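You operate a simulated robot arm through the tools that you are given. There is no shell and no other tool.

You are at the controls of a simulated robot arm. One attempt, no reset.

Task
Brush grease on the middle of the clamped link and shut the grease.
Fine: a patch about 5 cm long, midway between ear and clamp; the brush goes back in its pot. Set down upright: brush. A coat counts when it lies all over at full strength: go over it till it gets no stronger.

The check looks at the end state, three seconds after you hand in, the way a careful person would. Anything else that was tipped, shoved, dropped, spilled or broken makes it a failure.

Robot
A 7-joint arm with a two-finger parallel gripper, fixed in place. Base frame: the origin is at the foot of the arm, x ahead of it, y to its left, z up; the work surface is at about z = 0. Lengths are in m, angles in degrees, forces in N, time in s.
With the tool pointing down near the work surface it reaches from about 0.24 to 0.62 m from the base axis. Its first joint turns from -66.0 to 66.0 degrees. Payload 2.6 kg.
The tool frame sits at the grasp point between the pads (the TCP): z along the fingers, y along the line on which they close. The tips reach 0.03 m beyond it. The gripper opens to 0.094 m. The fingers are 0.028 m wide and 0.01 m thick; the gripper's body (0.05 by 0.096 m) begins 0.055 m behind the TCP.
Orientation is that of the tool frame in the base frame, as a unit quaternion [w, x, y, z]. With the fingers straight down and closing along the base's y, the tool's x points along the base's -x, its y along +y and its z along -z.

Tools
- The arm moves only by the tool arm_command. Its argument "series" is a list of rows, each an object of numbers (a shift or turn left out is 0, a gripper value left out holds the last): "grip": the finger opening in m, from 0 to 0.094; "x", "y", "z": the shift along the tool's x, y, z in units of 30 mm (1.0 is 30 mm); "wx", "wy", "wz": the turn, a rotation vector about the tool's x, y, z in units of 5 degrees (1.0 is 5 degrees). In form: [{"grip": .., "x": .., "y": .., "z": .., "wx": .., "wy": .., "wz": ..}, ...]. A call has 1 to 20 rows; each row shifts and turns the commanded pose from where the row before left it, along the tool's axes as they then stand. A call with a number of a shift or a turn outside -1 to 1 is refused whole. Each row takes 0.2 s and may step no farther than 0.05 m and 8.6 degrees from the row before; otherwise, or with a gripper value out of range, the whole call is refused. Where a pose cannot be reached the arm comes as near as it can. A force on the tool above 40 N (or 10 N above the force at the start of the call, whichever is more), or a blocked arm, ends the call early, and 0.2 s more pass. Each finger travels about 0.072 m/s and halts on what it meets, pressing with about 37 N; the grip force reading is that of the motor and also rises with nothing between the fingers. The clock runs only during rows and for 0.2 s after the last one: add rows that do not move to give the fingers time. The reply holds the time, the measured pose of the TCP, the force on the tool along the base axes, the opening and the grip force, in the units named above and with some noise, with the torque about the TCP (base axes, N m) and any sound that the robot's microphone picked up.
- Cameras (640 x 400 px; columns grow to the right, rows downward): "scene" is fixed at [0.0453, 0.4483, 0.5865]; the picture's right is [-0.67, -0.74, 0.00], its down [-0.34, 0.31, -0.89] and it looks along [0.66, -0.59, -0.46] (base axes); focal length 332 px, centre (320, 200). "wrist" rides on the gripper at [0.076, 0.014, -0.103] in the tool frame; the picture's right is [-0.18, 0.98, 0.00], its down [-0.75, -0.14, -0.64] and it looks along [-0.63, -0.12, 0.77] (tool axes); focal length 243 px, centre (320, 200). There is no depth. A picture from a camera that has moved, and an enlarged one, comes with that camera's place and axes in the base frame and with its lens. The place of the scene camera against the robot may be out by one fixed shift of up to 0.025 m in any direction.
- capture(camera): a new picture of that camera. No time passes.
- zoom(camera, box): a new picture of the part [left, top, right, bottom] of that camera's present view, enlarged. No time passes.
- hand_in(): hands the job in; it is judged then, once.

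Places have to be worked out from the pictures, the camera data and where the tool is seen. Open the gripper and draw the arm clear of the work before you hand the job in, unless the task says otherwise.

The tools are called after "Request:" as name(argument=value, ...) on one line, values as JSON. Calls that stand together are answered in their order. arm_command: Moves the arm, as the interface text tells. Its arguments: {"type":"object","properties":{"series":{"type":"array"}},"required":["series"]} The other tools are called the same way: capture (camera) takes a picture; zoom (camera, box) takes an enlarged picture of a part of a camera's view; hand_in () hands the job in.

At the start:

```text
time: 0.0
ee_pos: [0.3573, 0.0495, 0.416]
orientation: [0.0, 0.001, 1.0, 0.001]
force: [-0.5, -0.4, -0.2]
torque: [0.03, -0.02, -0.03]
grip_width: 0.0939
grip_force: 0.1
```

scene: 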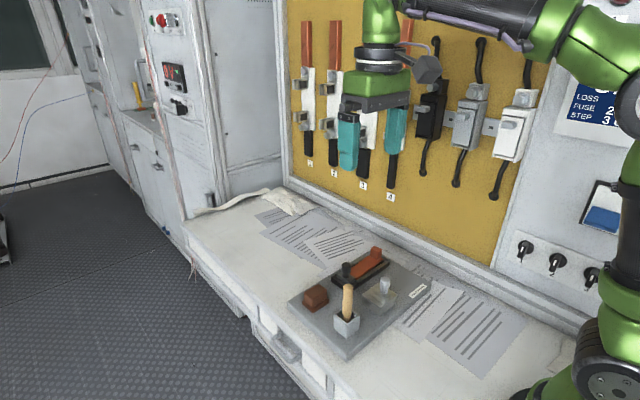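
wrist: 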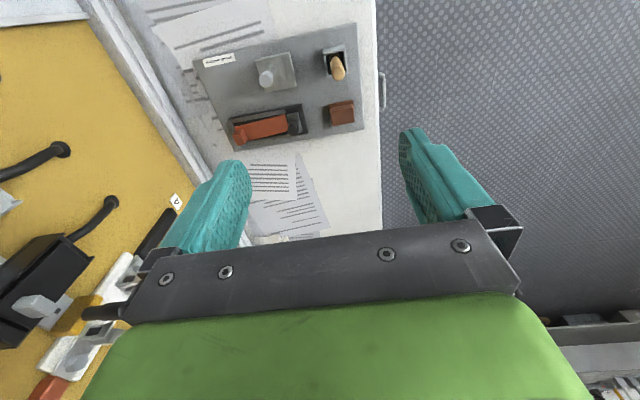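

I'll start with enlarged views of the work board from both cameras to identify the items.

Request:
zoom(camera="scene", box=[270, 230, 450, 370])

Request:
zoom(camera="wrist", box=[180, 10, 390, 160])

Request:
zoom(camera="scene", box=[280, 0, 540, 210])

```text
2.86 times, centred on (360, 300) of scene
camera zoom: at [0.0453, 0.4483, 0.5865], right [-0.67, -0.74, 0.0], down [-0.34, 0.31, -0.89], along [0.66, -0.59, -0.46], focal length 950 px, centre (206, -86)
```

zoom: 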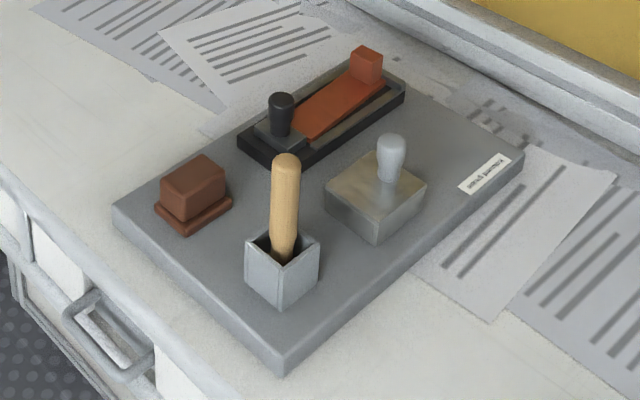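

```text
2.67 times, centred on (285, 85) of wrist
camera zoom: at [0.2825, 0.0648, 0.5184], right [0.19, 0.98, 0.0], down [0.75, -0.14, 0.64], along [0.63, -0.12, -0.77], focal length 647 px, centre (413, 507)
```

zoom: 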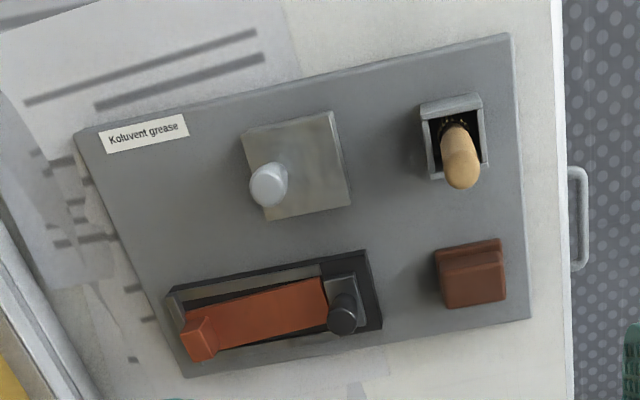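

```text
1.90 times, centred on (410, 105) of scene
camera zoom: at [0.0453, 0.4483, 0.5865], right [-0.67, -0.74, 0.0], down [-0.34, 0.31, -0.89], along [0.66, -0.59, -0.46], focal length 633 px, centre (149, 381)
```

zoom: 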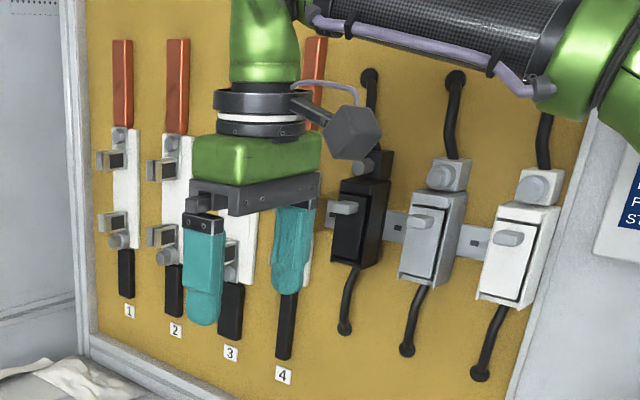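

The board (about 0.30 × 0.19 m, 2 cm thick) lies at x 0.325–0.513, y −0.177–0.117. It holds a knobbed metal box, a brush in a pot, a brown block and an orange link in a black tray. I'll lower the wrist camera to see the items better, staying well above them.

Request:
arm_command(series=[{"x": 0.3, "y": -0.35, "z": 0.85}, {"x": 0.3, "y": -0.35, "z": 0.85}, {"x": 0.3, "y": -0.35, "z": 0.85}, {"x": 0.3, "y": -0.35, "z": 0.85}, {"x": 0.3, "y": -0.35, "z": 0.85}, {"x": 0.3, "y": -0.35, "z": 0.85}])

Request:
capture(camera="wrist")

Request:
capture(camera="scene")

```text
time: 1.4
ee_pos: [0.3045, -0.0141, 0.2622]
orientation: [0.001, 0.001, 1.0, 0.0]
force: [-0.7, 0.4, 0.4]
torque: [0.01, 0.0, 0.02]
grip_width: 0.0942
grip_force: 0.0
```

```text
taken
camera wrist: at [0.2297, 0.0004, 0.3634], right [0.18, 0.98, 0.0], down [0.75, -0.14, 0.64], along [0.63, -0.12, -0.77], focal length 243 px, centre (320, 200)
```

wrist: 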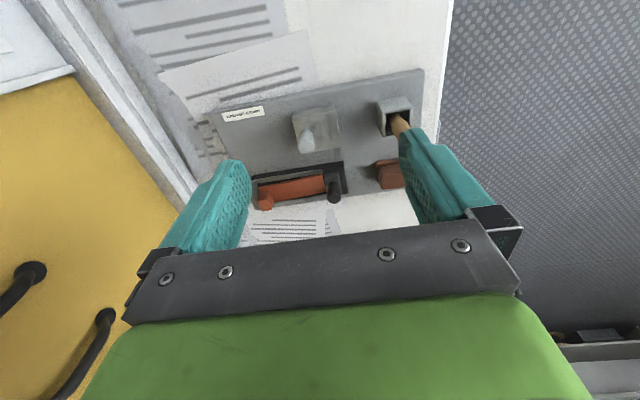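

```text
taken
```

scene: 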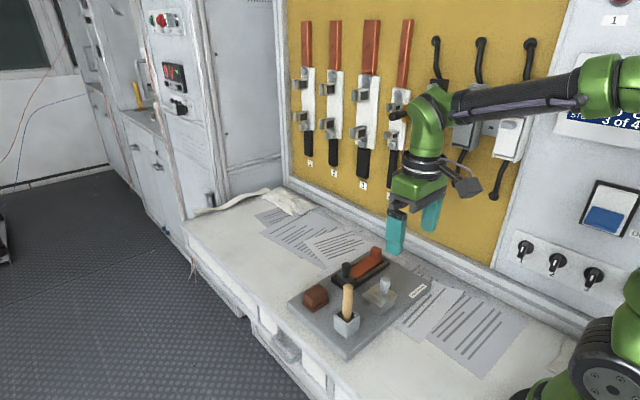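

The view is clearer now; I'll enlarge the box, pot, link and block from this lower position.

Request:
zoom(camera="wrist", box=[200, 60, 440, 220])

Request:
zoom(camera="wrist", box=[270, 80, 430, 190])

Request:
zoom(camera="scene", box=[325, 265, 405, 335])

Request:
zoom(camera="scene", box=[295, 240, 395, 315])

```text
2.50 times, centred on (320, 140) of wrist
camera zoom: at [0.2297, 0.0004, 0.3634], right [0.18, 0.98, 0.0], down [0.75, -0.14, 0.64], along [0.63, -0.12, -0.77], focal length 606 px, centre (320, 350)
```

zoom: 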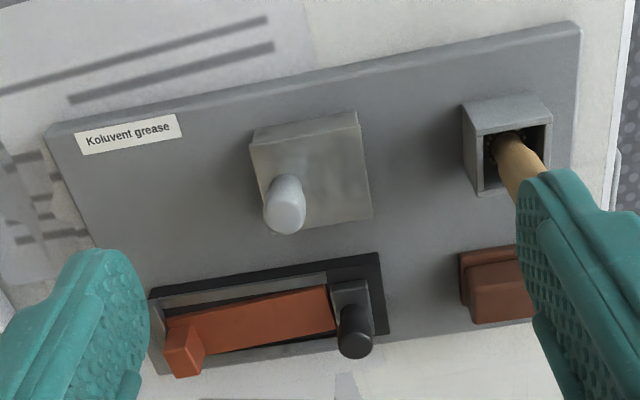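

```text
3.64 times, centred on (350, 135) of wrist
camera zoom: at [0.2297, 0.0004, 0.3634], right [0.18, 0.98, 0.0], down [0.75, -0.14, 0.64], along [0.63, -0.12, -0.77], focal length 882 px, centre (211, 436)
```

zoom: 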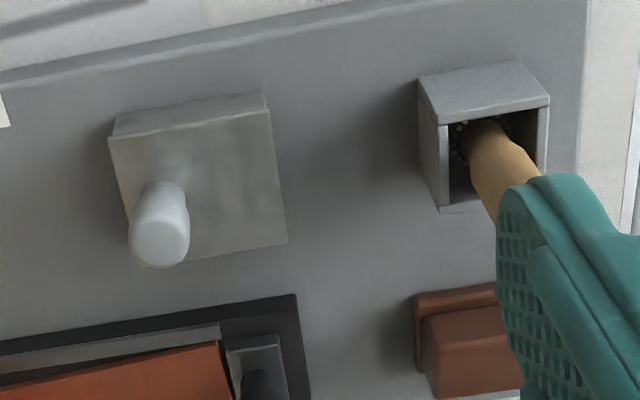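

```text
5.71 times, centred on (365, 300) of scene
camera zoom: at [0.0453, 0.4483, 0.5865], right [-0.67, -0.74, 0.0], down [-0.34, 0.31, -0.89], along [0.66, -0.59, -0.46], focal length 1900 px, centre (63, -371)
```

zoom: 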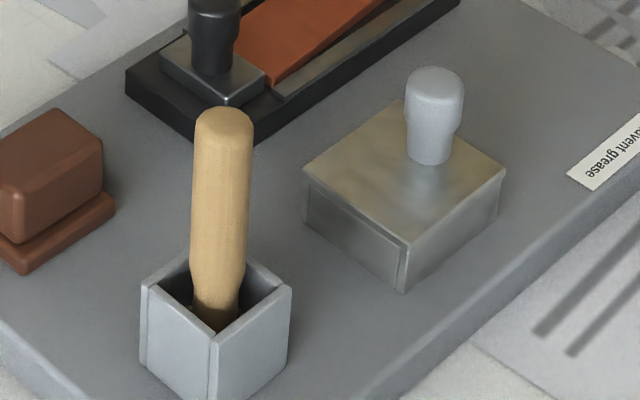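

```text
5.33 times, centred on (345, 278) of scene
camera zoom: at [0.0453, 0.4483, 0.5865], right [-0.67, -0.74, 0.0], down [-0.34, 0.31, -0.89], along [0.66, -0.59, -0.46], focal length 1773 px, centre (187, -213)
```

zoom: 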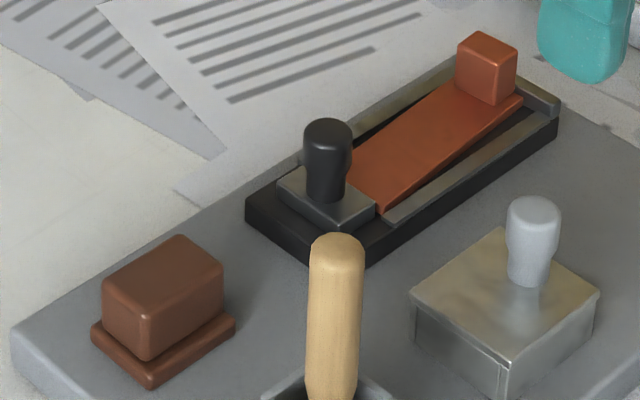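

The metal box (x 0.345–0.401, y −0.062 to −0.001, top z≈0.04) has a knob off-centre toward −y, which suggests a hinged or sliding lid. I'll enlarge its edges to tell which it is.

Request:
zoom(camera="scene", box=[358, 272, 402, 312])

Request:
zoom(camera="wrist", box=[285, 95, 350, 160])

Request:
zoom(camera="scene", box=[298, 278, 334, 314])

Request:
zoom(camera="scene", box=[335, 240, 395, 290])

```text
10.00 times, centred on (380, 292) of scene
camera zoom: at [0.0453, 0.4483, 0.5865], right [-0.67, -0.74, 0.0], down [-0.34, 0.31, -0.89], along [0.66, -0.59, -0.46], focal length 3325 px, centre (-280, -720)
```

zoom: 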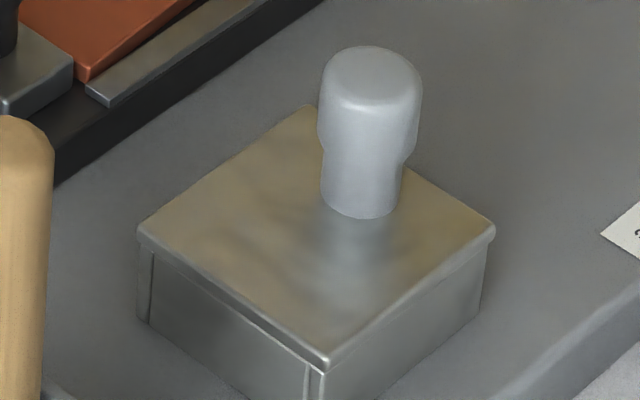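

```text
6.15 times, centred on (318, 128) of wrist
camera zoom: at [0.2297, 0.0004, 0.3634], right [0.18, 0.98, 0.0], down [0.75, -0.14, 0.64], along [0.63, -0.12, -0.77], focal length 1493 px, centre (335, 646)
```

zoom: 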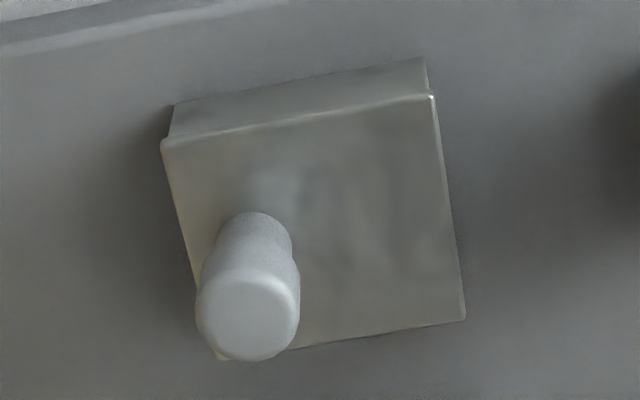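

```text
11.11 times, centred on (316, 296) of scene
camera zoom: at [0.0453, 0.4483, 0.5865], right [-0.67, -0.74, 0.0], down [-0.34, 0.31, -0.89], along [0.66, -0.59, -0.46], focal length 3694 px, centre (364, -867)
```

zoom: 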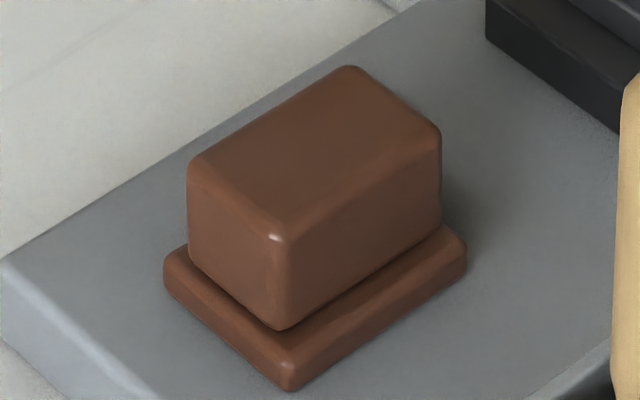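

```text
8.00 times, centred on (365, 265) of scene
camera zoom: at [0.0453, 0.4483, 0.5865], right [-0.67, -0.74, 0.0], down [-0.34, 0.31, -0.89], along [0.66, -0.59, -0.46], focal length 2660 px, centre (-40, -320)
```

zoom: 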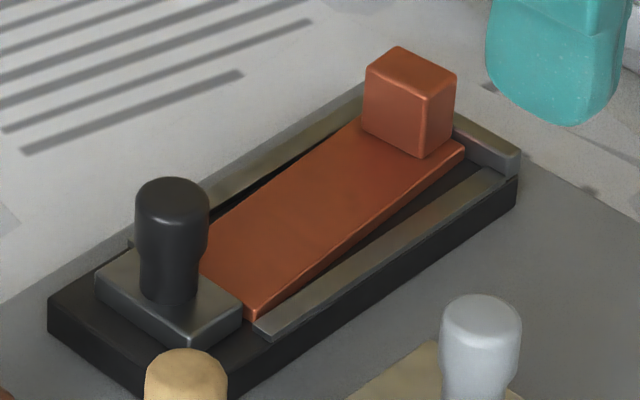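

The lid overhangs a little, with no hinge visible from −x or +y. I'll turn the wrist by about 85° at safe height to inspect the box, the tray and the link from the −y side.

Request:
arm_command(series=[{"x": -0.73, "y": -0.79, "z": 0.4}, {"x": -0.73, "y": -0.79, "z": 0.4}, {"x": -0.73, "y": -0.79, "z": 0.4}, {"wz": -1}, {"wz": -1}, {"wz": -1}, {"wz": -1}, {"wz": -1}, {"wz": -1}, {"wz": -1}, {"wz": -1}, {"wz": -1}, {"wz": -1}, {"wz": -1}, {"wz": -1}, {"wz": -1}, {"wz": -1}, {"wz": -1}, {"wz": -1}, {"wz": -1}])

Request:
capture(camera="wrist")

Request:
capture(camera="scene")

```text
time: 5.6
ee_pos: [0.3687, -0.084, 0.2276]
orientation: [0.0, -0.676, 0.737, 0.0]
force: [0.5, -0.7, -0.5]
torque: [0.03, 0.01, 0.01]
grip_width: 0.0937
grip_force: 0.0
```

```text
taken
camera wrist: at [0.3497, -0.158, 0.3293], right [-0.96, 0.27, 0.0], down [0.21, 0.74, 0.64], along [0.17, 0.62, -0.77], focal length 243 px, centre (320, 200)
```

wrist: 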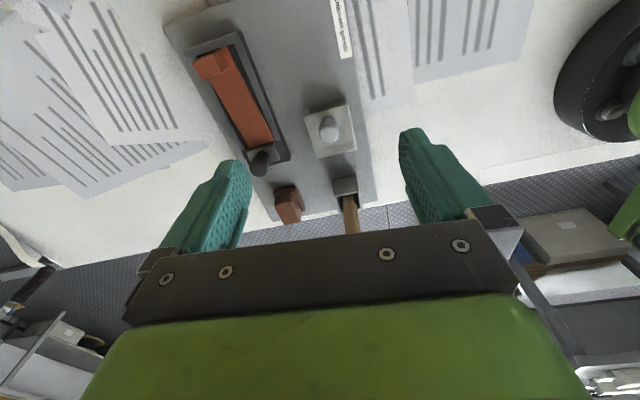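

```text
taken
```

scene: 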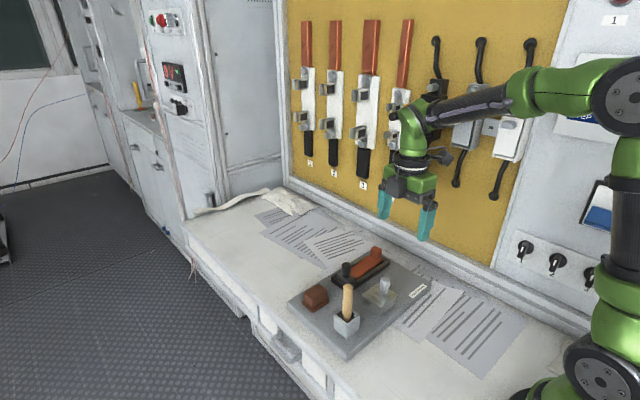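

From this side I can see the link tray and the box; I'll enlarge both.

Request:
zoom(camera="wrist", box=[290, 85, 370, 165])

Request:
zoom(camera="wrist", box=[180, 20, 320, 180])

Request:
zoom(camera="wrist", box=[260, 160, 380, 240])

```text
5.00 times, centred on (330, 125) of wrist
camera zoom: at [0.3497, -0.158, 0.3293], right [-0.96, 0.27, 0.0], down [0.21, 0.74, 0.64], along [0.17, 0.62, -0.77], focal length 1213 px, centre (270, 575)
```

zoom: 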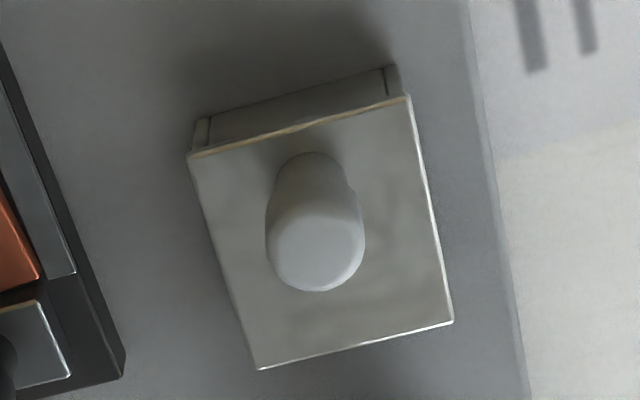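

```text
2.50 times, centred on (250, 100) of wrist
camera zoom: at [0.3497, -0.158, 0.3293], right [-0.96, 0.27, 0.0], down [0.21, 0.74, 0.64], along [0.17, 0.62, -0.77], focal length 606 px, centre (495, 450)
```

zoom: 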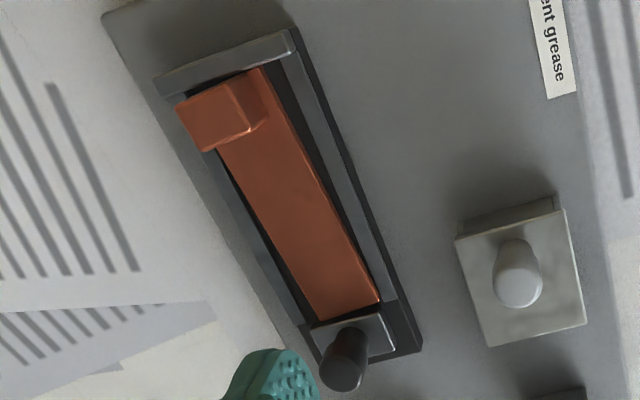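

```text
5.00 times, centred on (320, 200) of wrist
camera zoom: at [0.3497, -0.158, 0.3293], right [-0.96, 0.27, 0.0], down [0.21, 0.74, 0.64], along [0.17, 0.62, -0.77], focal length 1213 px, centre (320, 200)
```

zoom: 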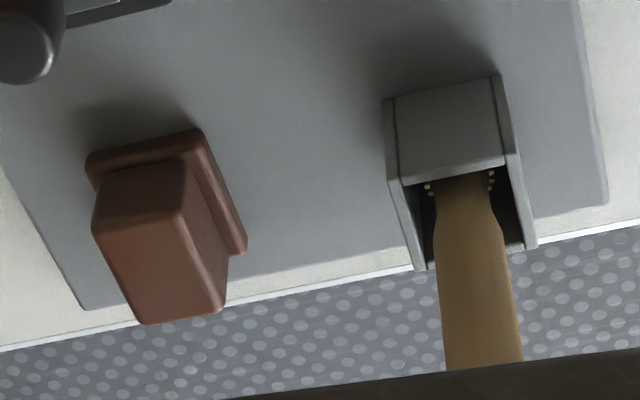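

The lid is a plain overhanging plate, with its knob at about (0.371, −0.044) and knob top z≈0.083. I'll square the wrist to 90° (fingers closing along x) and hover just above the knob.

Request:
arm_command(series=[{"wz": -1}, {"x": -0.3333, "y": -0.02, "z": 0.9}, {"x": -0.3333, "y": -0.02, "z": 0.9}, {"x": -0.3333, "y": -0.02, "z": 0.9}, {"x": -0.3333, "y": -0.02, "z": 0.9}, {}])

Request:
capture(camera="wrist")

Request:
zoom(camera="scene", box=[300, 190, 460, 330])

```text
time: 7.0
ee_pos: [0.3702, -0.0438, 0.1185]
orientation: [0.0, -0.706, 0.708, 0.0]
force: [1.0, 0.1, -0.6]
torque: [0.0, -0.01, 0.01]
grip_width: 0.094
grip_force: 0.0
```

```text
taken
camera wrist: at [0.3575, -0.1191, 0.2211], right [-0.98, 0.19, 0.0], down [0.14, 0.75, 0.64], along [0.12, 0.63, -0.77], focal length 243 px, centre (320, 200)
```

wrist: 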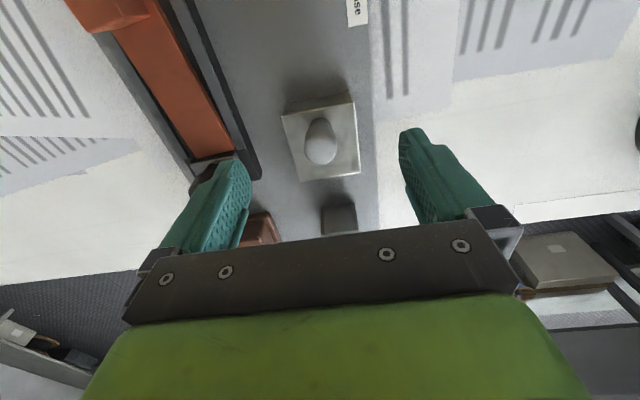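

```text
2.86 times, centred on (380, 260) of scene
camera zoom: at [0.0453, 0.4483, 0.5865], right [-0.67, -0.74, 0.0], down [-0.34, 0.31, -0.89], along [0.66, -0.59, -0.46], focal length 950 px, centre (149, 29)
```

zoom: 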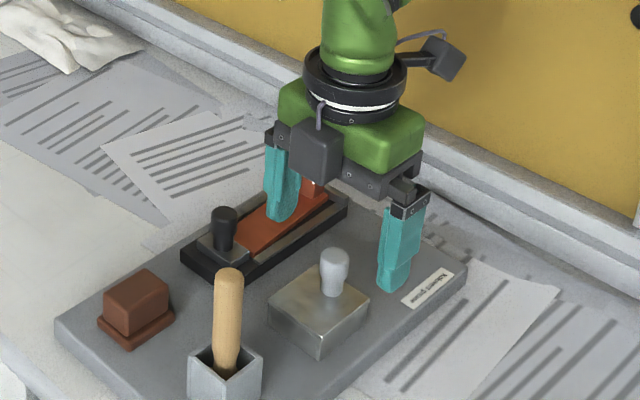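

The knob is centred between the fingers. I'll descend to z≈0.080 (tips about 1 cm over the lid) and close on the knob.

Request:
arm_command(series=[{"z": 0.64}, {"z": 0.64}, {}, {"grip": 0.05}, {"grip": 0.03}, {"grip": 0.01}, {}, {}, {}, {}])

Request:
capture(camera="wrist")

Request:
zoom(camera="scene", box=[320, 230, 420, 320])

```text
time: 9.2
ee_pos: [0.37, -0.044, 0.0798]
orientation: [-0.001, -0.707, 0.707, 0.002]
force: [-18.1, 0.4, 4.6]
torque: [-0.01, 0.15, -0.02]
grip_width: 0.0209
grip_force: 36.9
```

```text
taken
camera wrist: at [0.3572, -0.1191, 0.1827], right [-0.98, 0.19, 0.0], down [0.15, 0.75, 0.64], along [0.12, 0.63, -0.77], focal length 243 px, centre (320, 200)
```

wrist: 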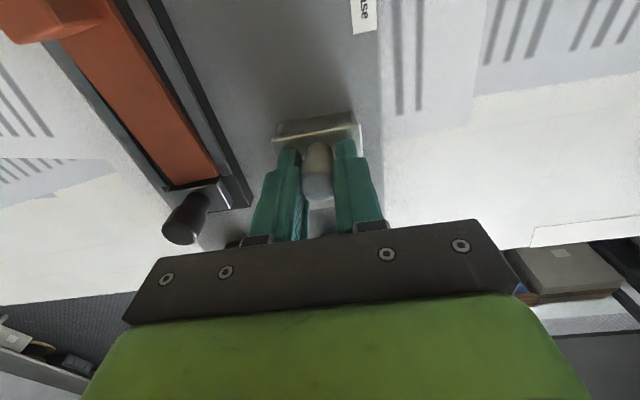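

```text
4.44 times, centred on (370, 275) of scene
camera zoom: at [0.0453, 0.4483, 0.5865], right [-0.67, -0.74, 0.0], down [-0.34, 0.31, -0.89], along [0.66, -0.59, -0.46], focal length 1478 px, centre (98, -133)
```

zoom: 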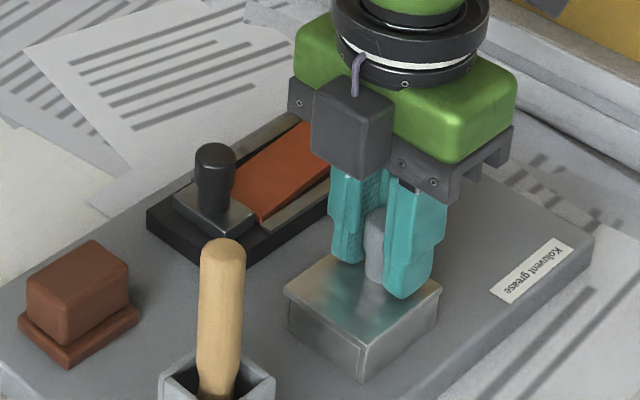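

Gripped the knob at 21 mm, with −18 N sideways in x, so the knob sits slightly toward −x of my axis. I'll ease the arm about 1 mm that way and watch the force.

Request:
arm_command(series=[{"y": 0.04}, {}])

```text
time: 9.8
ee_pos: [0.3696, -0.0423, 0.0806]
orientation: [-0.001, -0.707, 0.708, 0.001]
force: [-13.9, -0.9, -0.3]
torque: [0.31, 0.18, -0.13]
grip_width: 0.0207
grip_force: 36.9
```

Request:
arm_command(series=[{"y": 0.06}, {"y": 0.06}, {}])

```text
time: 10.6
ee_pos: [0.3687, -0.0444, 0.0823]
orientation: [-0.001, 0.708, -0.707, 0.001]
force: [11.1, 1.5, 0.8]
torque: [-0.65, 0.0, 0.08]
grip_width: 0.0207
grip_force: 37.1
```

Now +11 N, so the free position is about 1.6 mm back; I'll centre there and then test with a small lift of about 4 mm.

Request:
arm_command(series=[{"y": -0.053}, {}, {}])

Request:
arm_command(series=[{"z": -0.07}, {"z": -0.07}, {}])

Request:
zoom(camera="scene", box=[350, 265, 410, 320])

```text
time: 11.4
ee_pos: [0.3692, -0.0438, 0.081]
orientation: [0.0, -0.707, 0.707, 0.0]
force: [0.8, 0.2, -0.6]
torque: [-0.4, -0.03, 0.03]
grip_width: 0.0205
grip_force: 37.1
```

```text
time: 12.2
ee_pos: [0.3685, -0.0431, 0.0852]
orientation: [0.0, -0.707, 0.708, 0.001]
force: [4.8, 0.3, -0.3]
torque: [0.29, 0.06, 0.03]
grip_width: 0.0208
grip_force: 37.2
```

```text
7.27 times, centred on (380, 292) of scene
camera zoom: at [0.0454, 0.4483, 0.5865], right [-0.67, -0.74, 0.0], down [-0.34, 0.31, -0.89], along [0.66, -0.59, -0.46], focal length 2418 px, centre (-116, -473)
```

zoom: 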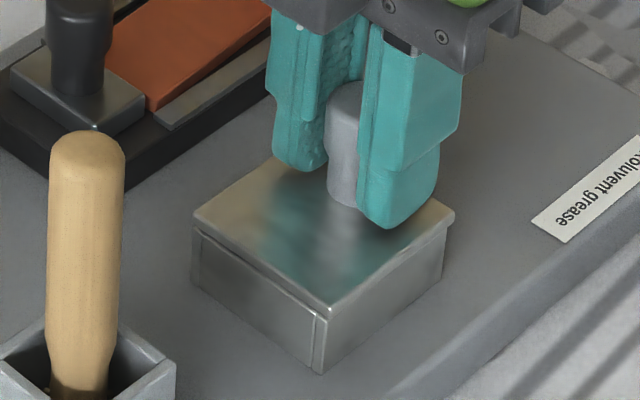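

With 4 mm of lift the vertical force is near zero, and the lid's −y side seems slightly raised. I'll lift another 6 mm and look again.

Request:
arm_command(series=[{"z": -0.1}, {"z": -0.1}, {}])

Request:
zoom(camera="scene", box=[350, 265, 410, 320])

Request:
zoom(camera="wrist", box=[240, 100, 400, 220])

```text
time: 13.0
ee_pos: [0.3688, -0.0434, 0.0908]
orientation: [0.001, -0.707, 0.708, 0.001]
force: [2.1, 0.3, -23.6]
torque: [0.2, 0.26, 0.04]
grip_width: 0.0208
grip_force: 36.4
```

```text
7.27 times, centred on (380, 292) of scene
camera zoom: at [0.0454, 0.4482, 0.5865], right [-0.67, -0.74, 0.0], down [-0.34, 0.31, -0.89], along [0.66, -0.59, -0.46], focal length 2418 px, centre (-116, -473)
```

zoom: 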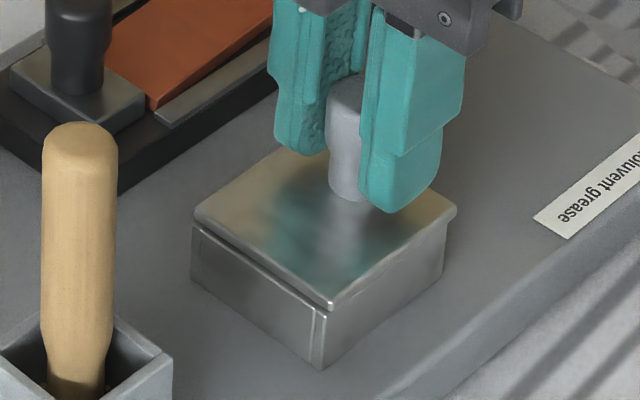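

```text
3.33 times, centred on (320, 160) of wrist
camera zoom: at [0.3551, -0.1195, 0.1923], right [-0.98, 0.19, 0.0], down [0.14, 0.75, 0.64], along [0.12, 0.63, -0.77], focal length 809 px, centre (320, 333)
```

zoom: 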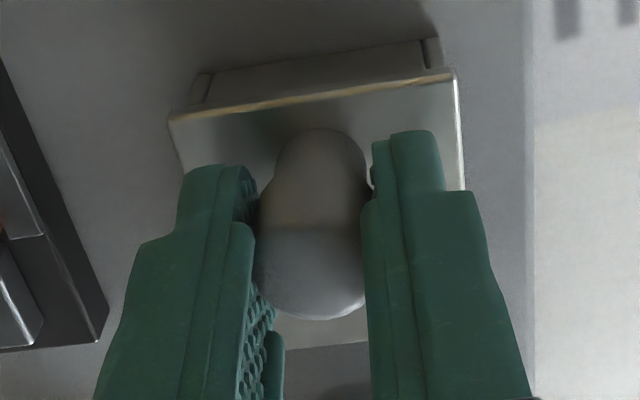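

Now −23.6 N: the lid resists and the fingers may be slipping or lifting more than the lid. I'll stop and compare the whole scene before pulling further.

Request:
capture(camera="scene")

Request:
zoom(camera="scene", box=[280, 230, 440, 370])

```text
taken
```

scene: 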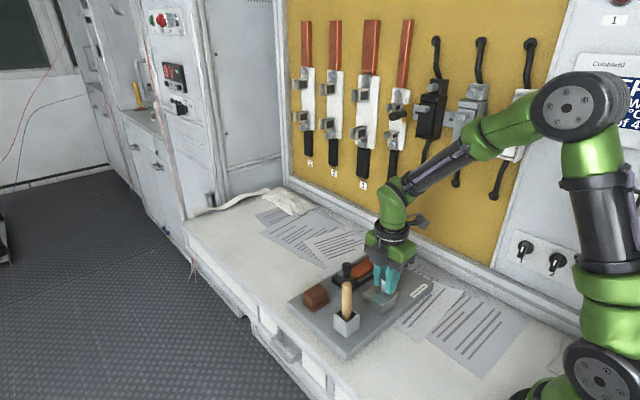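

```text
2.86 times, centred on (360, 300) of scene
camera zoom: at [0.0454, 0.4482, 0.5865], right [-0.67, -0.74, 0.0], down [-0.34, 0.31, -0.89], along [0.66, -0.59, -0.46], focal length 950 px, centre (206, -86)
```

zoom: 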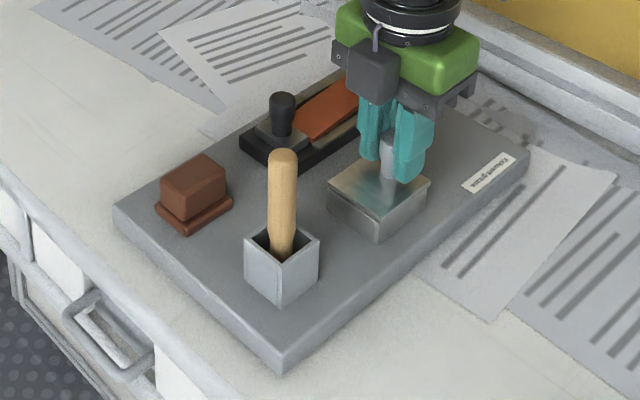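

The board's −y end seems to have shifted very slightly, so I'm loading the whole board. I'll look closely at the lid gap now before backing off.

Request:
zoom(camera="scene", box=[360, 280, 400, 318])

Request:
zoom(camera="wrist", box=[270, 110, 370, 180])

```text
10.53 times, centred on (380, 299) of scene
camera zoom: at [0.0454, 0.4482, 0.5865], right [-0.67, -0.74, 0.0], down [-0.34, 0.31, -0.89], along [0.66, -0.59, -0.46], focal length 3500 px, centre (-312, -842)
```

zoom: 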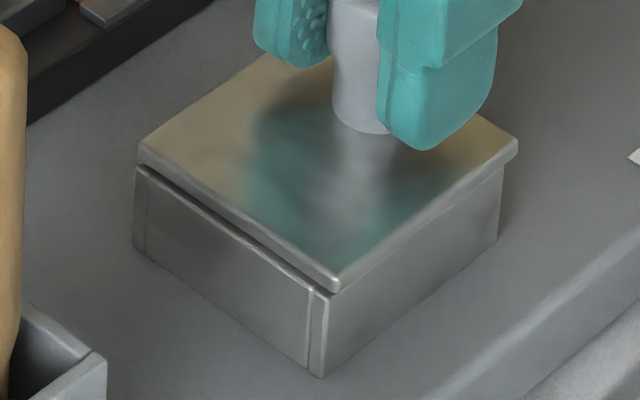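

```text
5.71 times, centred on (320, 145) of wrist
camera zoom: at [0.3551, -0.1195, 0.1923], right [-0.98, 0.19, 0.0], down [0.14, 0.75, 0.64], along [0.12, 0.63, -0.77], focal length 1386 px, centre (320, 514)
```

zoom: 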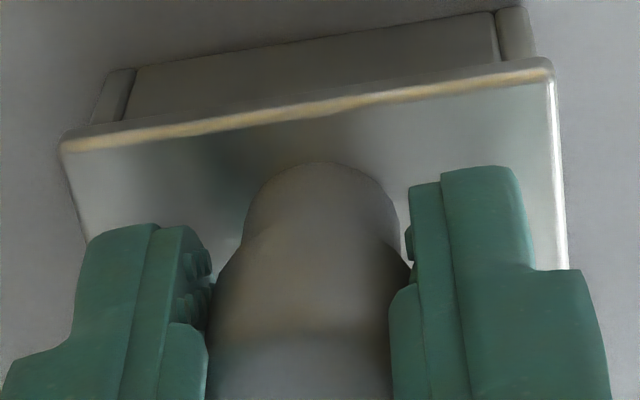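

The lid seems to have crept slightly toward −y with a small gap rather than lifting off, which suggests a sliding lid. I'll lower back to relieve the load, then probe gently in −y.

Request:
arm_command(series=[{"z": 0.1}, {"z": 0.1}, {"z": 0.06}, {"z": 0.06}, {}, {}])

Request:
zoom(camera="scene", box=[360, 280, 400, 318])

Request:
zoom(camera="scene", box=[280, 230, 440, 370])

```text
time: 13.7
ee_pos: [0.3658, -0.0437, 0.0845]
orientation: [-0.002, -0.704, 0.71, 0.004]
force: [-2.8, -0.1, 3.0]
torque: [-0.24, -0.01, -0.02]
grip_width: 0.0208
grip_force: 37.1
stopped in row 3: the force on the tool passed its limit at 43 N (the readings are from after the stop); the commanded pose is now the measured one
```

```text
10.53 times, centred on (380, 299) of scene
camera zoom: at [0.0453, 0.4483, 0.5865], right [-0.67, -0.74, 0.0], down [-0.34, 0.31, -0.89], along [0.66, -0.59, -0.46], focal length 3500 px, centre (-312, -842)
```

zoom: 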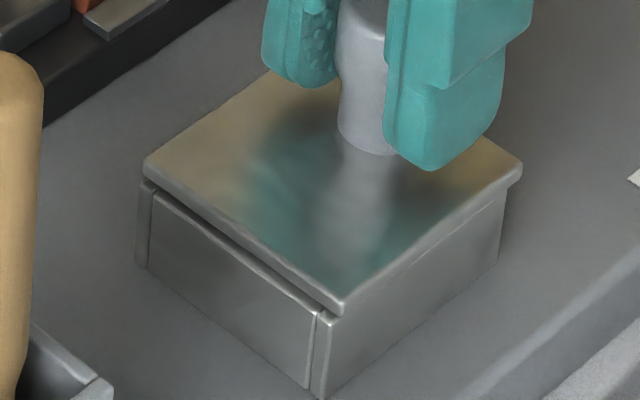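

```text
2.86 times, centred on (360, 300) of scene
camera zoom: at [0.0453, 0.4483, 0.5865], right [-0.67, -0.74, 0.0], down [-0.34, 0.31, -0.89], along [0.66, -0.59, -0.46], focal length 950 px, centre (206, -86)
```

zoom: 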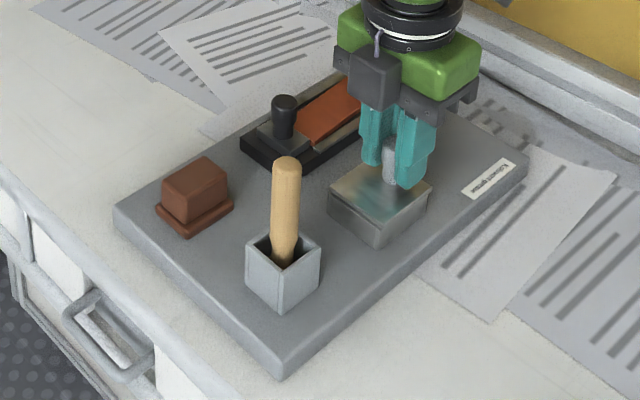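

The board had been lifted a hair and is now back down. The lid has visibly shifted toward −y relative to the box, consistent with a sliding lid. I'll pull gently 6 mm in −y and read the force.

Request:
arm_command(series=[{"x": 0.1}, {"x": 0.1}, {}])

Request:
zoom(camera="scene", box=[360, 280, 400, 318])

Request:
zoom(camera="scene", box=[280, 230, 440, 370])

```text
time: 14.5
ee_pos: [0.3661, -0.0503, 0.0874]
orientation: [-0.001, -0.704, 0.71, 0.003]
force: [-3.3, 0.4, 10.9]
torque: [0.42, -0.03, 0.0]
grip_width: 0.0206
grip_force: 36.8
```

```text
10.53 times, centred on (380, 299) of scene
camera zoom: at [0.0453, 0.4483, 0.5865], right [-0.67, -0.74, 0.0], down [-0.34, 0.31, -0.89], along [0.66, -0.59, -0.46], focal length 3500 px, centre (-312, -842)
```

zoom: 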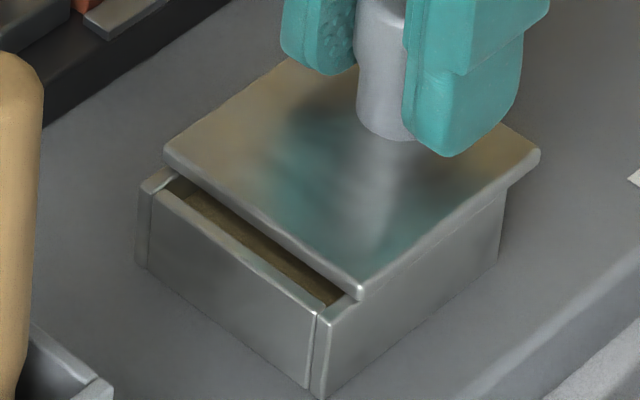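

```text
2.86 times, centred on (360, 300) of scene
camera zoom: at [0.0453, 0.4483, 0.5865], right [-0.67, -0.74, 0.0], down [-0.34, 0.31, -0.89], along [0.66, -0.59, -0.46], focal length 950 px, centre (206, -86)
```

zoom: 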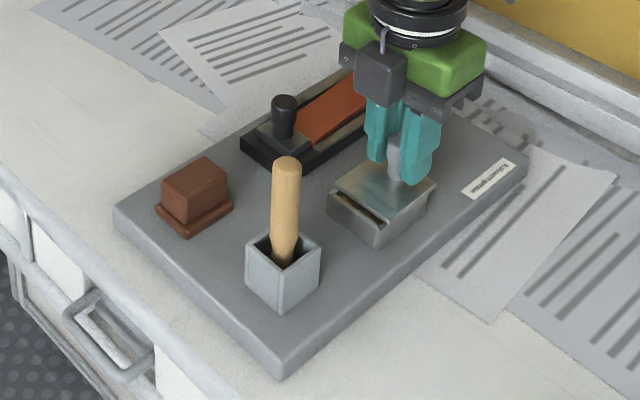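

The lid slides: it has opened toward −y with almost no drag, and grease is visible inside. I'll relieve the slight downward press and continue sliding in small steps.

Request:
arm_command(series=[{"z": -0.05}, {"x": 0.15}, {"x": 0.15}, {}])

Request:
zoom(camera="scene", box=[280, 230, 440, 370])

```text
time: 15.5
ee_pos: [0.365, -0.0593, 0.0861]
orientation: [-0.003, -0.705, 0.71, 0.004]
force: [4.0, 0.3, -20.6]
torque: [0.0, -0.14, 0.05]
grip_width: 0.0208
grip_force: 37.2
```

```text
2.86 times, centred on (360, 300) of scene
camera zoom: at [0.0454, 0.4482, 0.5865], right [-0.67, -0.74, 0.0], down [-0.34, 0.31, -0.89], along [0.66, -0.59, -0.46], focal length 950 px, centre (206, -86)
```

zoom: 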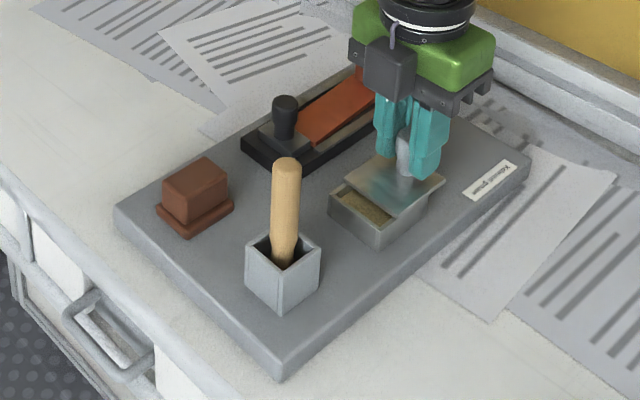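

Sliding is free, but I'm now pulling up 20 N; the vertical stiffness is about 20 N/mm, so I'll lower 1 mm and go on sliding.

Request:
arm_command(series=[{"z": 0.032}, {"x": 0.1}, {}])

```text
time: 16.3
ee_pos: [0.3647, -0.0632, 0.0862]
orientation: [-0.003, -0.703, 0.711, 0.003]
force: [-16.8, 0.4, 3.5]
torque: [-0.01, 0.25, -0.03]
grip_width: 0.0207
grip_force: 36.9
```

Request:
arm_command(series=[{}])

Request:
zoom(camera="scene", box=[340, 260, 410, 320])

Request:
capture(camera="wrist")

```text
time: 16.7
ee_pos: [0.3656, -0.0624, 0.086]
orientation: [-0.003, -0.704, 0.71, 0.004]
force: [-18.8, 0.2, 8.3]
torque: [-0.14, 0.25, -0.06]
grip_width: 0.0205
grip_force: 36.9
```

```text
6.67 times, centred on (375, 290) of scene
camera zoom: at [0.0453, 0.4483, 0.5865], right [-0.67, -0.74, 0.0], down [-0.34, 0.31, -0.89], along [0.66, -0.59, -0.46], focal length 2217 px, centre (-47, -400)
```

zoom: 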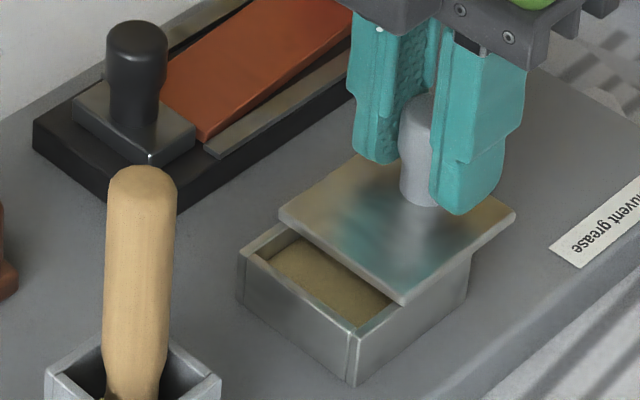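

```text
taken
camera wrist: at [0.3526, -0.1379, 0.1884], right [-0.98, 0.19, 0.01], down [0.15, 0.75, 0.64], along [0.12, 0.63, -0.77], focal length 243 px, centre (320, 200)
```

wrist: 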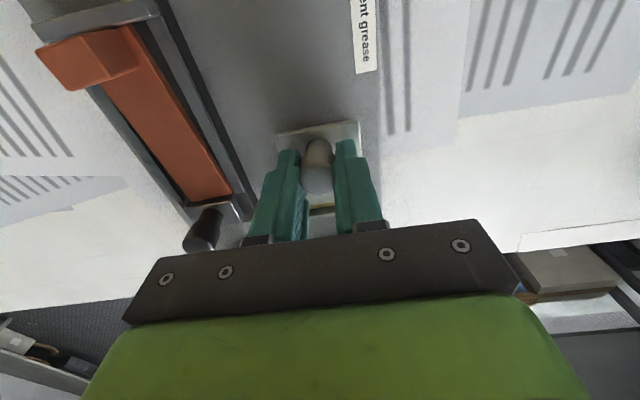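

Fx is −19 N, so I'll nudge about 2 mm toward −x and raise 0.3 mm to unload the lid before sliding further.

Request:
arm_command(series=[{"y": 0.06, "z": -0.012}, {}])

```text
time: 17.3
ee_pos: [0.3648, -0.0618, 0.0861]
orientation: [-0.001, -0.705, 0.709, 0.002]
force: [4.7, 0.2, -16.7]
torque: [0.27, -0.05, 0.02]
grip_width: 0.0206
grip_force: 37.1
```

Request:
arm_command(series=[{"z": 0.025}, {"x": 0.12}, {"x": 0.12}, {}])

```text
time: 18.3
ee_pos: [0.3655, -0.069, 0.0862]
orientation: [-0.001, -0.705, 0.709, 0.002]
force: [10.3, -0.5, -8.5]
torque: [0.33, -0.22, 0.05]
grip_width: 0.021
grip_force: 37.4
```

Request:
arm_command(series=[{"z": 0.012, "y": -0.025}, {"x": 0.12}, {"x": 0.12}, {"x": 0.12}, {}])

Request:
zoom(camera="scene", box=[280, 230, 440, 370])

```text
time: 19.5
ee_pos: [0.3642, -0.0808, 0.0861]
orientation: [-0.002, -0.704, 0.71, 0.003]
force: [-12.3, 0.7, 25.3]
torque: [0.02, 0.19, -0.02]
grip_width: 0.0207
grip_force: 37.5
```

```text
2.86 times, centred on (360, 300) of scene
camera zoom: at [0.0452, 0.4483, 0.5865], right [-0.67, -0.74, 0.0], down [-0.34, 0.31, -0.89], along [0.66, -0.59, -0.46], focal length 950 px, centre (206, -86)
```

zoom: 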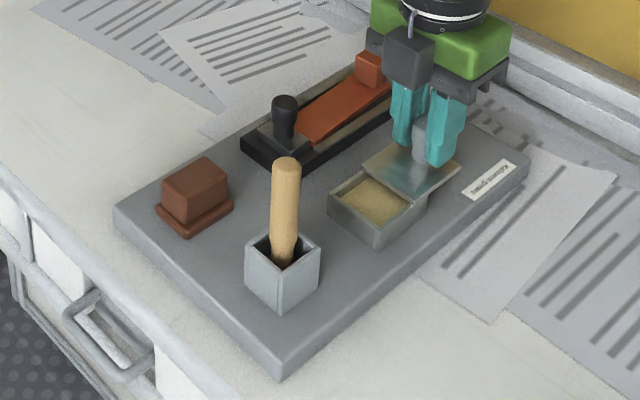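

Request:
arm_command(series=[{"z": -0.03, "y": 0.02}, {"x": 0.12}, {"x": 0.12}, {}])

Request:
zoom(camera="scene", box=[340, 260, 410, 320])

```text
time: 20.5
ee_pos: [0.3638, -0.0875, 0.0857]
orientation: [-0.003, -0.704, 0.71, 0.003]
force: [6.5, 0.0, -6.9]
torque: [0.22, -0.18, 0.1]
grip_width: 0.0207
grip_force: 37.2
```

```text
6.67 times, centred on (375, 290) of scene
camera zoom: at [0.0454, 0.4483, 0.5865], right [-0.67, -0.74, 0.0], down [-0.34, 0.31, -0.89], along [0.66, -0.59, -0.46], focal length 2217 px, centre (-47, -400)
```

zoom: 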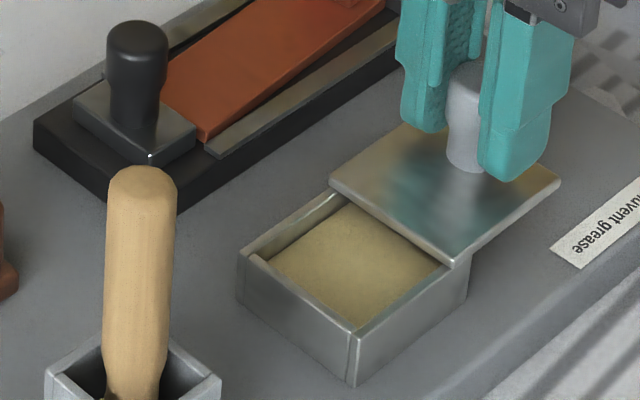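

The lid is about 44 mm open, leaving roughly 4 cm of grease exposed, enough for the brush. I'll release the knob, rise straight up to z≈0.20, and look.

Request:
arm_command(series=[{"grip": 0.03}, {"grip": 0.05}, {"grip": 0.06}, {}, {"z": -0.5}, {"z": -0.9}, {"z": -0.9}, {"z": -0.9}, {"z": -0.9}, {}])

Request:
capture(camera="wrist")

Request:
zoom(camera="scene", box=[280, 230, 440, 370])

```text
time: 22.7
ee_pos: [0.3641, -0.0876, 0.2116]
orientation: [-0.001, -0.704, 0.71, 0.004]
force: [0.6, -0.1, 0.3]
torque: [0.03, 0.02, 0.03]
grip_width: 0.06
grip_force: 0.0
```

```text
taken
camera wrist: at [0.3515, -0.1647, 0.3126], right [-0.98, 0.19, 0.01], down [0.15, 0.75, 0.64], along [0.12, 0.63, -0.77], focal length 243 px, centre (320, 200)
```

wrist: 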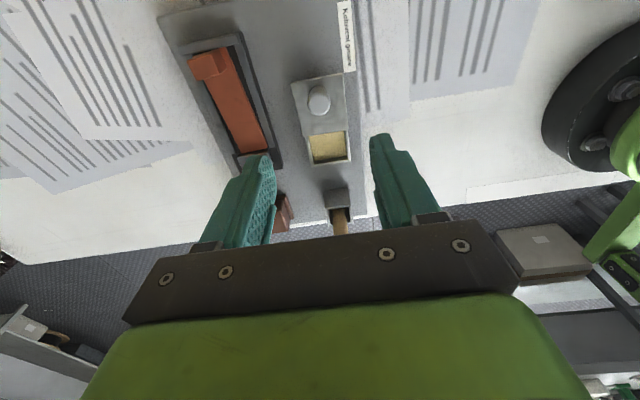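

```text
2.86 times, centred on (360, 300) of scene
camera zoom: at [0.0453, 0.4483, 0.5865], right [-0.67, -0.74, 0.0], down [-0.34, 0.31, -0.89], along [0.66, -0.59, -0.46], focal length 950 px, centre (206, -86)
```

zoom: 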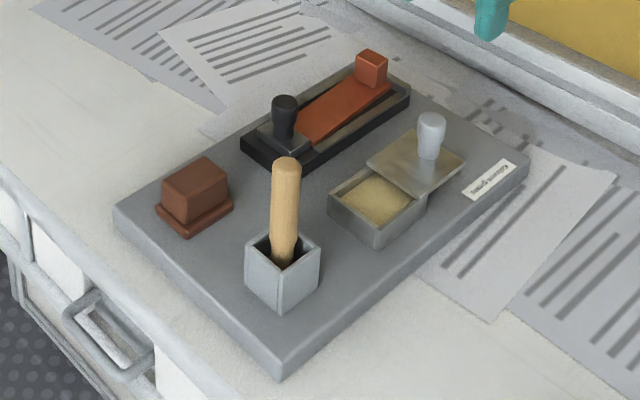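

The board settled about 4–5 mm toward −x. I'll enlarge the pot and the box from here to re-measure.

Request:
zoom(camera="wrist", box=[310, 165, 370, 240])

Request:
zoom(camera="scene", box=[330, 275, 370, 320])

Request:
zoom(camera="wrist", box=[180, 40, 370, 180])

```text
5.33 times, centred on (340, 202) of wrist
camera zoom: at [0.3515, -0.1647, 0.3126], right [-0.98, 0.19, 0.01], down [0.15, 0.75, 0.64], along [0.12, 0.63, -0.77], focal length 1294 px, centre (213, 187)
```

zoom: 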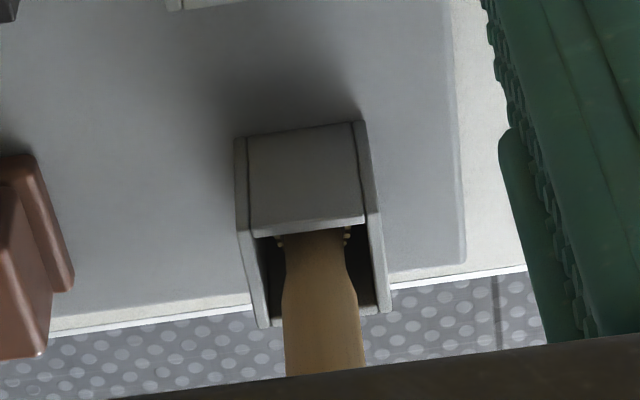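

```text
8.89 times, centred on (350, 298) of scene
camera zoom: at [0.0453, 0.4483, 0.5865], right [-0.67, -0.74, 0.0], down [-0.34, 0.31, -0.89], along [0.66, -0.59, -0.46], focal length 2956 px, centre (53, -667)
```

zoom: 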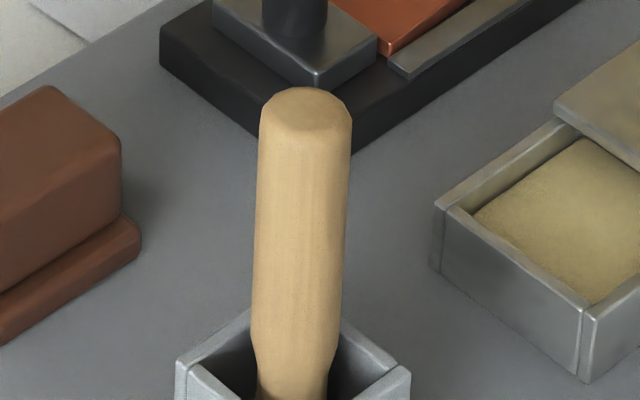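

```text
2.86 times, centred on (275, 110) of wrist
camera zoom: at [0.3515, -0.1647, 0.3126], right [-0.98, 0.19, 0.01], down [0.15, 0.75, 0.64], along [0.12, 0.63, -0.77], focal length 693 px, centre (449, 457)
```

zoom: 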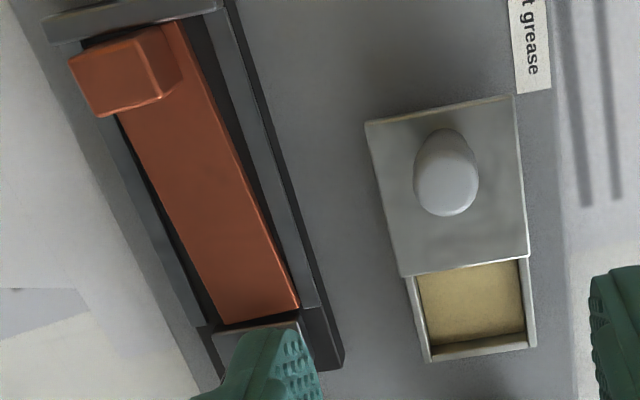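

The brush handle is upright at about (0.3675, 0.0755), top z≈0.13, pot rim z≈0.06. I'll square the wrist up, travel over the brush at z≈0.21 and check alignment before descending.

Request:
arm_command(series=[{"wx": 0.09, "wz": -0.094}, {"x": -0.907, "y": -0.019}, {"x": -0.907, "y": -0.019}, {"x": -0.907, "y": -0.019}, {"x": -0.907, "y": -0.019}, {"x": -0.907, "y": -0.019}, {"x": -0.907, "y": -0.019}, {}])

Request:
capture(camera="wrist")

Request:
zoom(camera="scene", box=[280, 190, 440, 350])

```text
time: 24.5
ee_pos: [0.3685, 0.0762, 0.2102]
orientation: [0.001, -0.707, 0.707, 0.0]
force: [-0.7, 0.3, 0.5]
torque: [0.0, 0.0, 0.01]
grip_width: 0.0599
grip_force: 0.1
```

```text
taken
camera wrist: at [0.3554, 0.0001, 0.3122], right [-0.98, 0.18, 0.0], down [0.14, 0.75, 0.64], along [0.12, 0.63, -0.77], focal length 243 px, centre (320, 200)
```

wrist: 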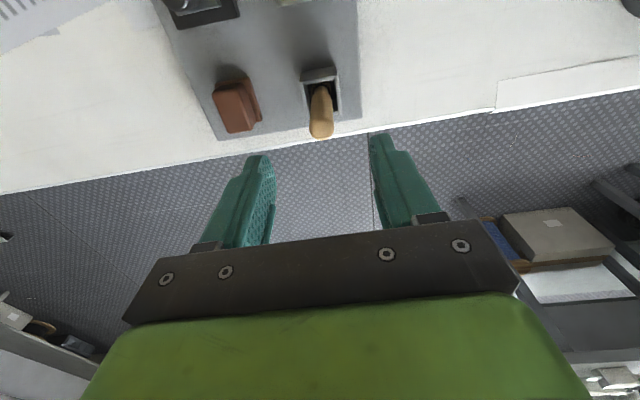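

```text
2.50 times, centred on (360, 270) of scene
camera zoom: at [0.0453, 0.4483, 0.5865], right [-0.67, -0.74, 0.0], down [-0.34, 0.31, -0.89], along [0.66, -0.59, -0.46], focal length 831 px, centre (220, 25)
```

zoom: 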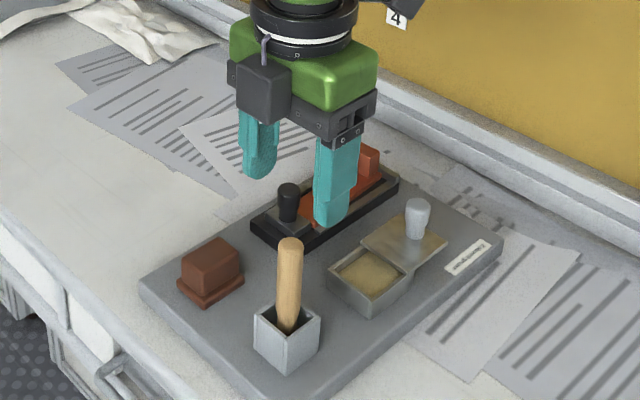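

Request:
zoom(camera="wrist", box=[280, 50, 370, 150])

```text
4.00 times, centred on (325, 100) of wrist
camera zoom: at [0.3554, 0.0001, 0.3122], right [-0.98, 0.18, 0.0], down [0.14, 0.75, 0.64], along [0.12, 0.63, -0.77], focal length 970 px, centre (300, 600)
```

zoom: 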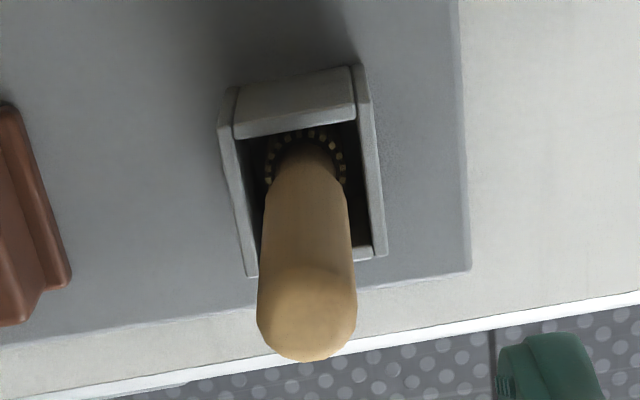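

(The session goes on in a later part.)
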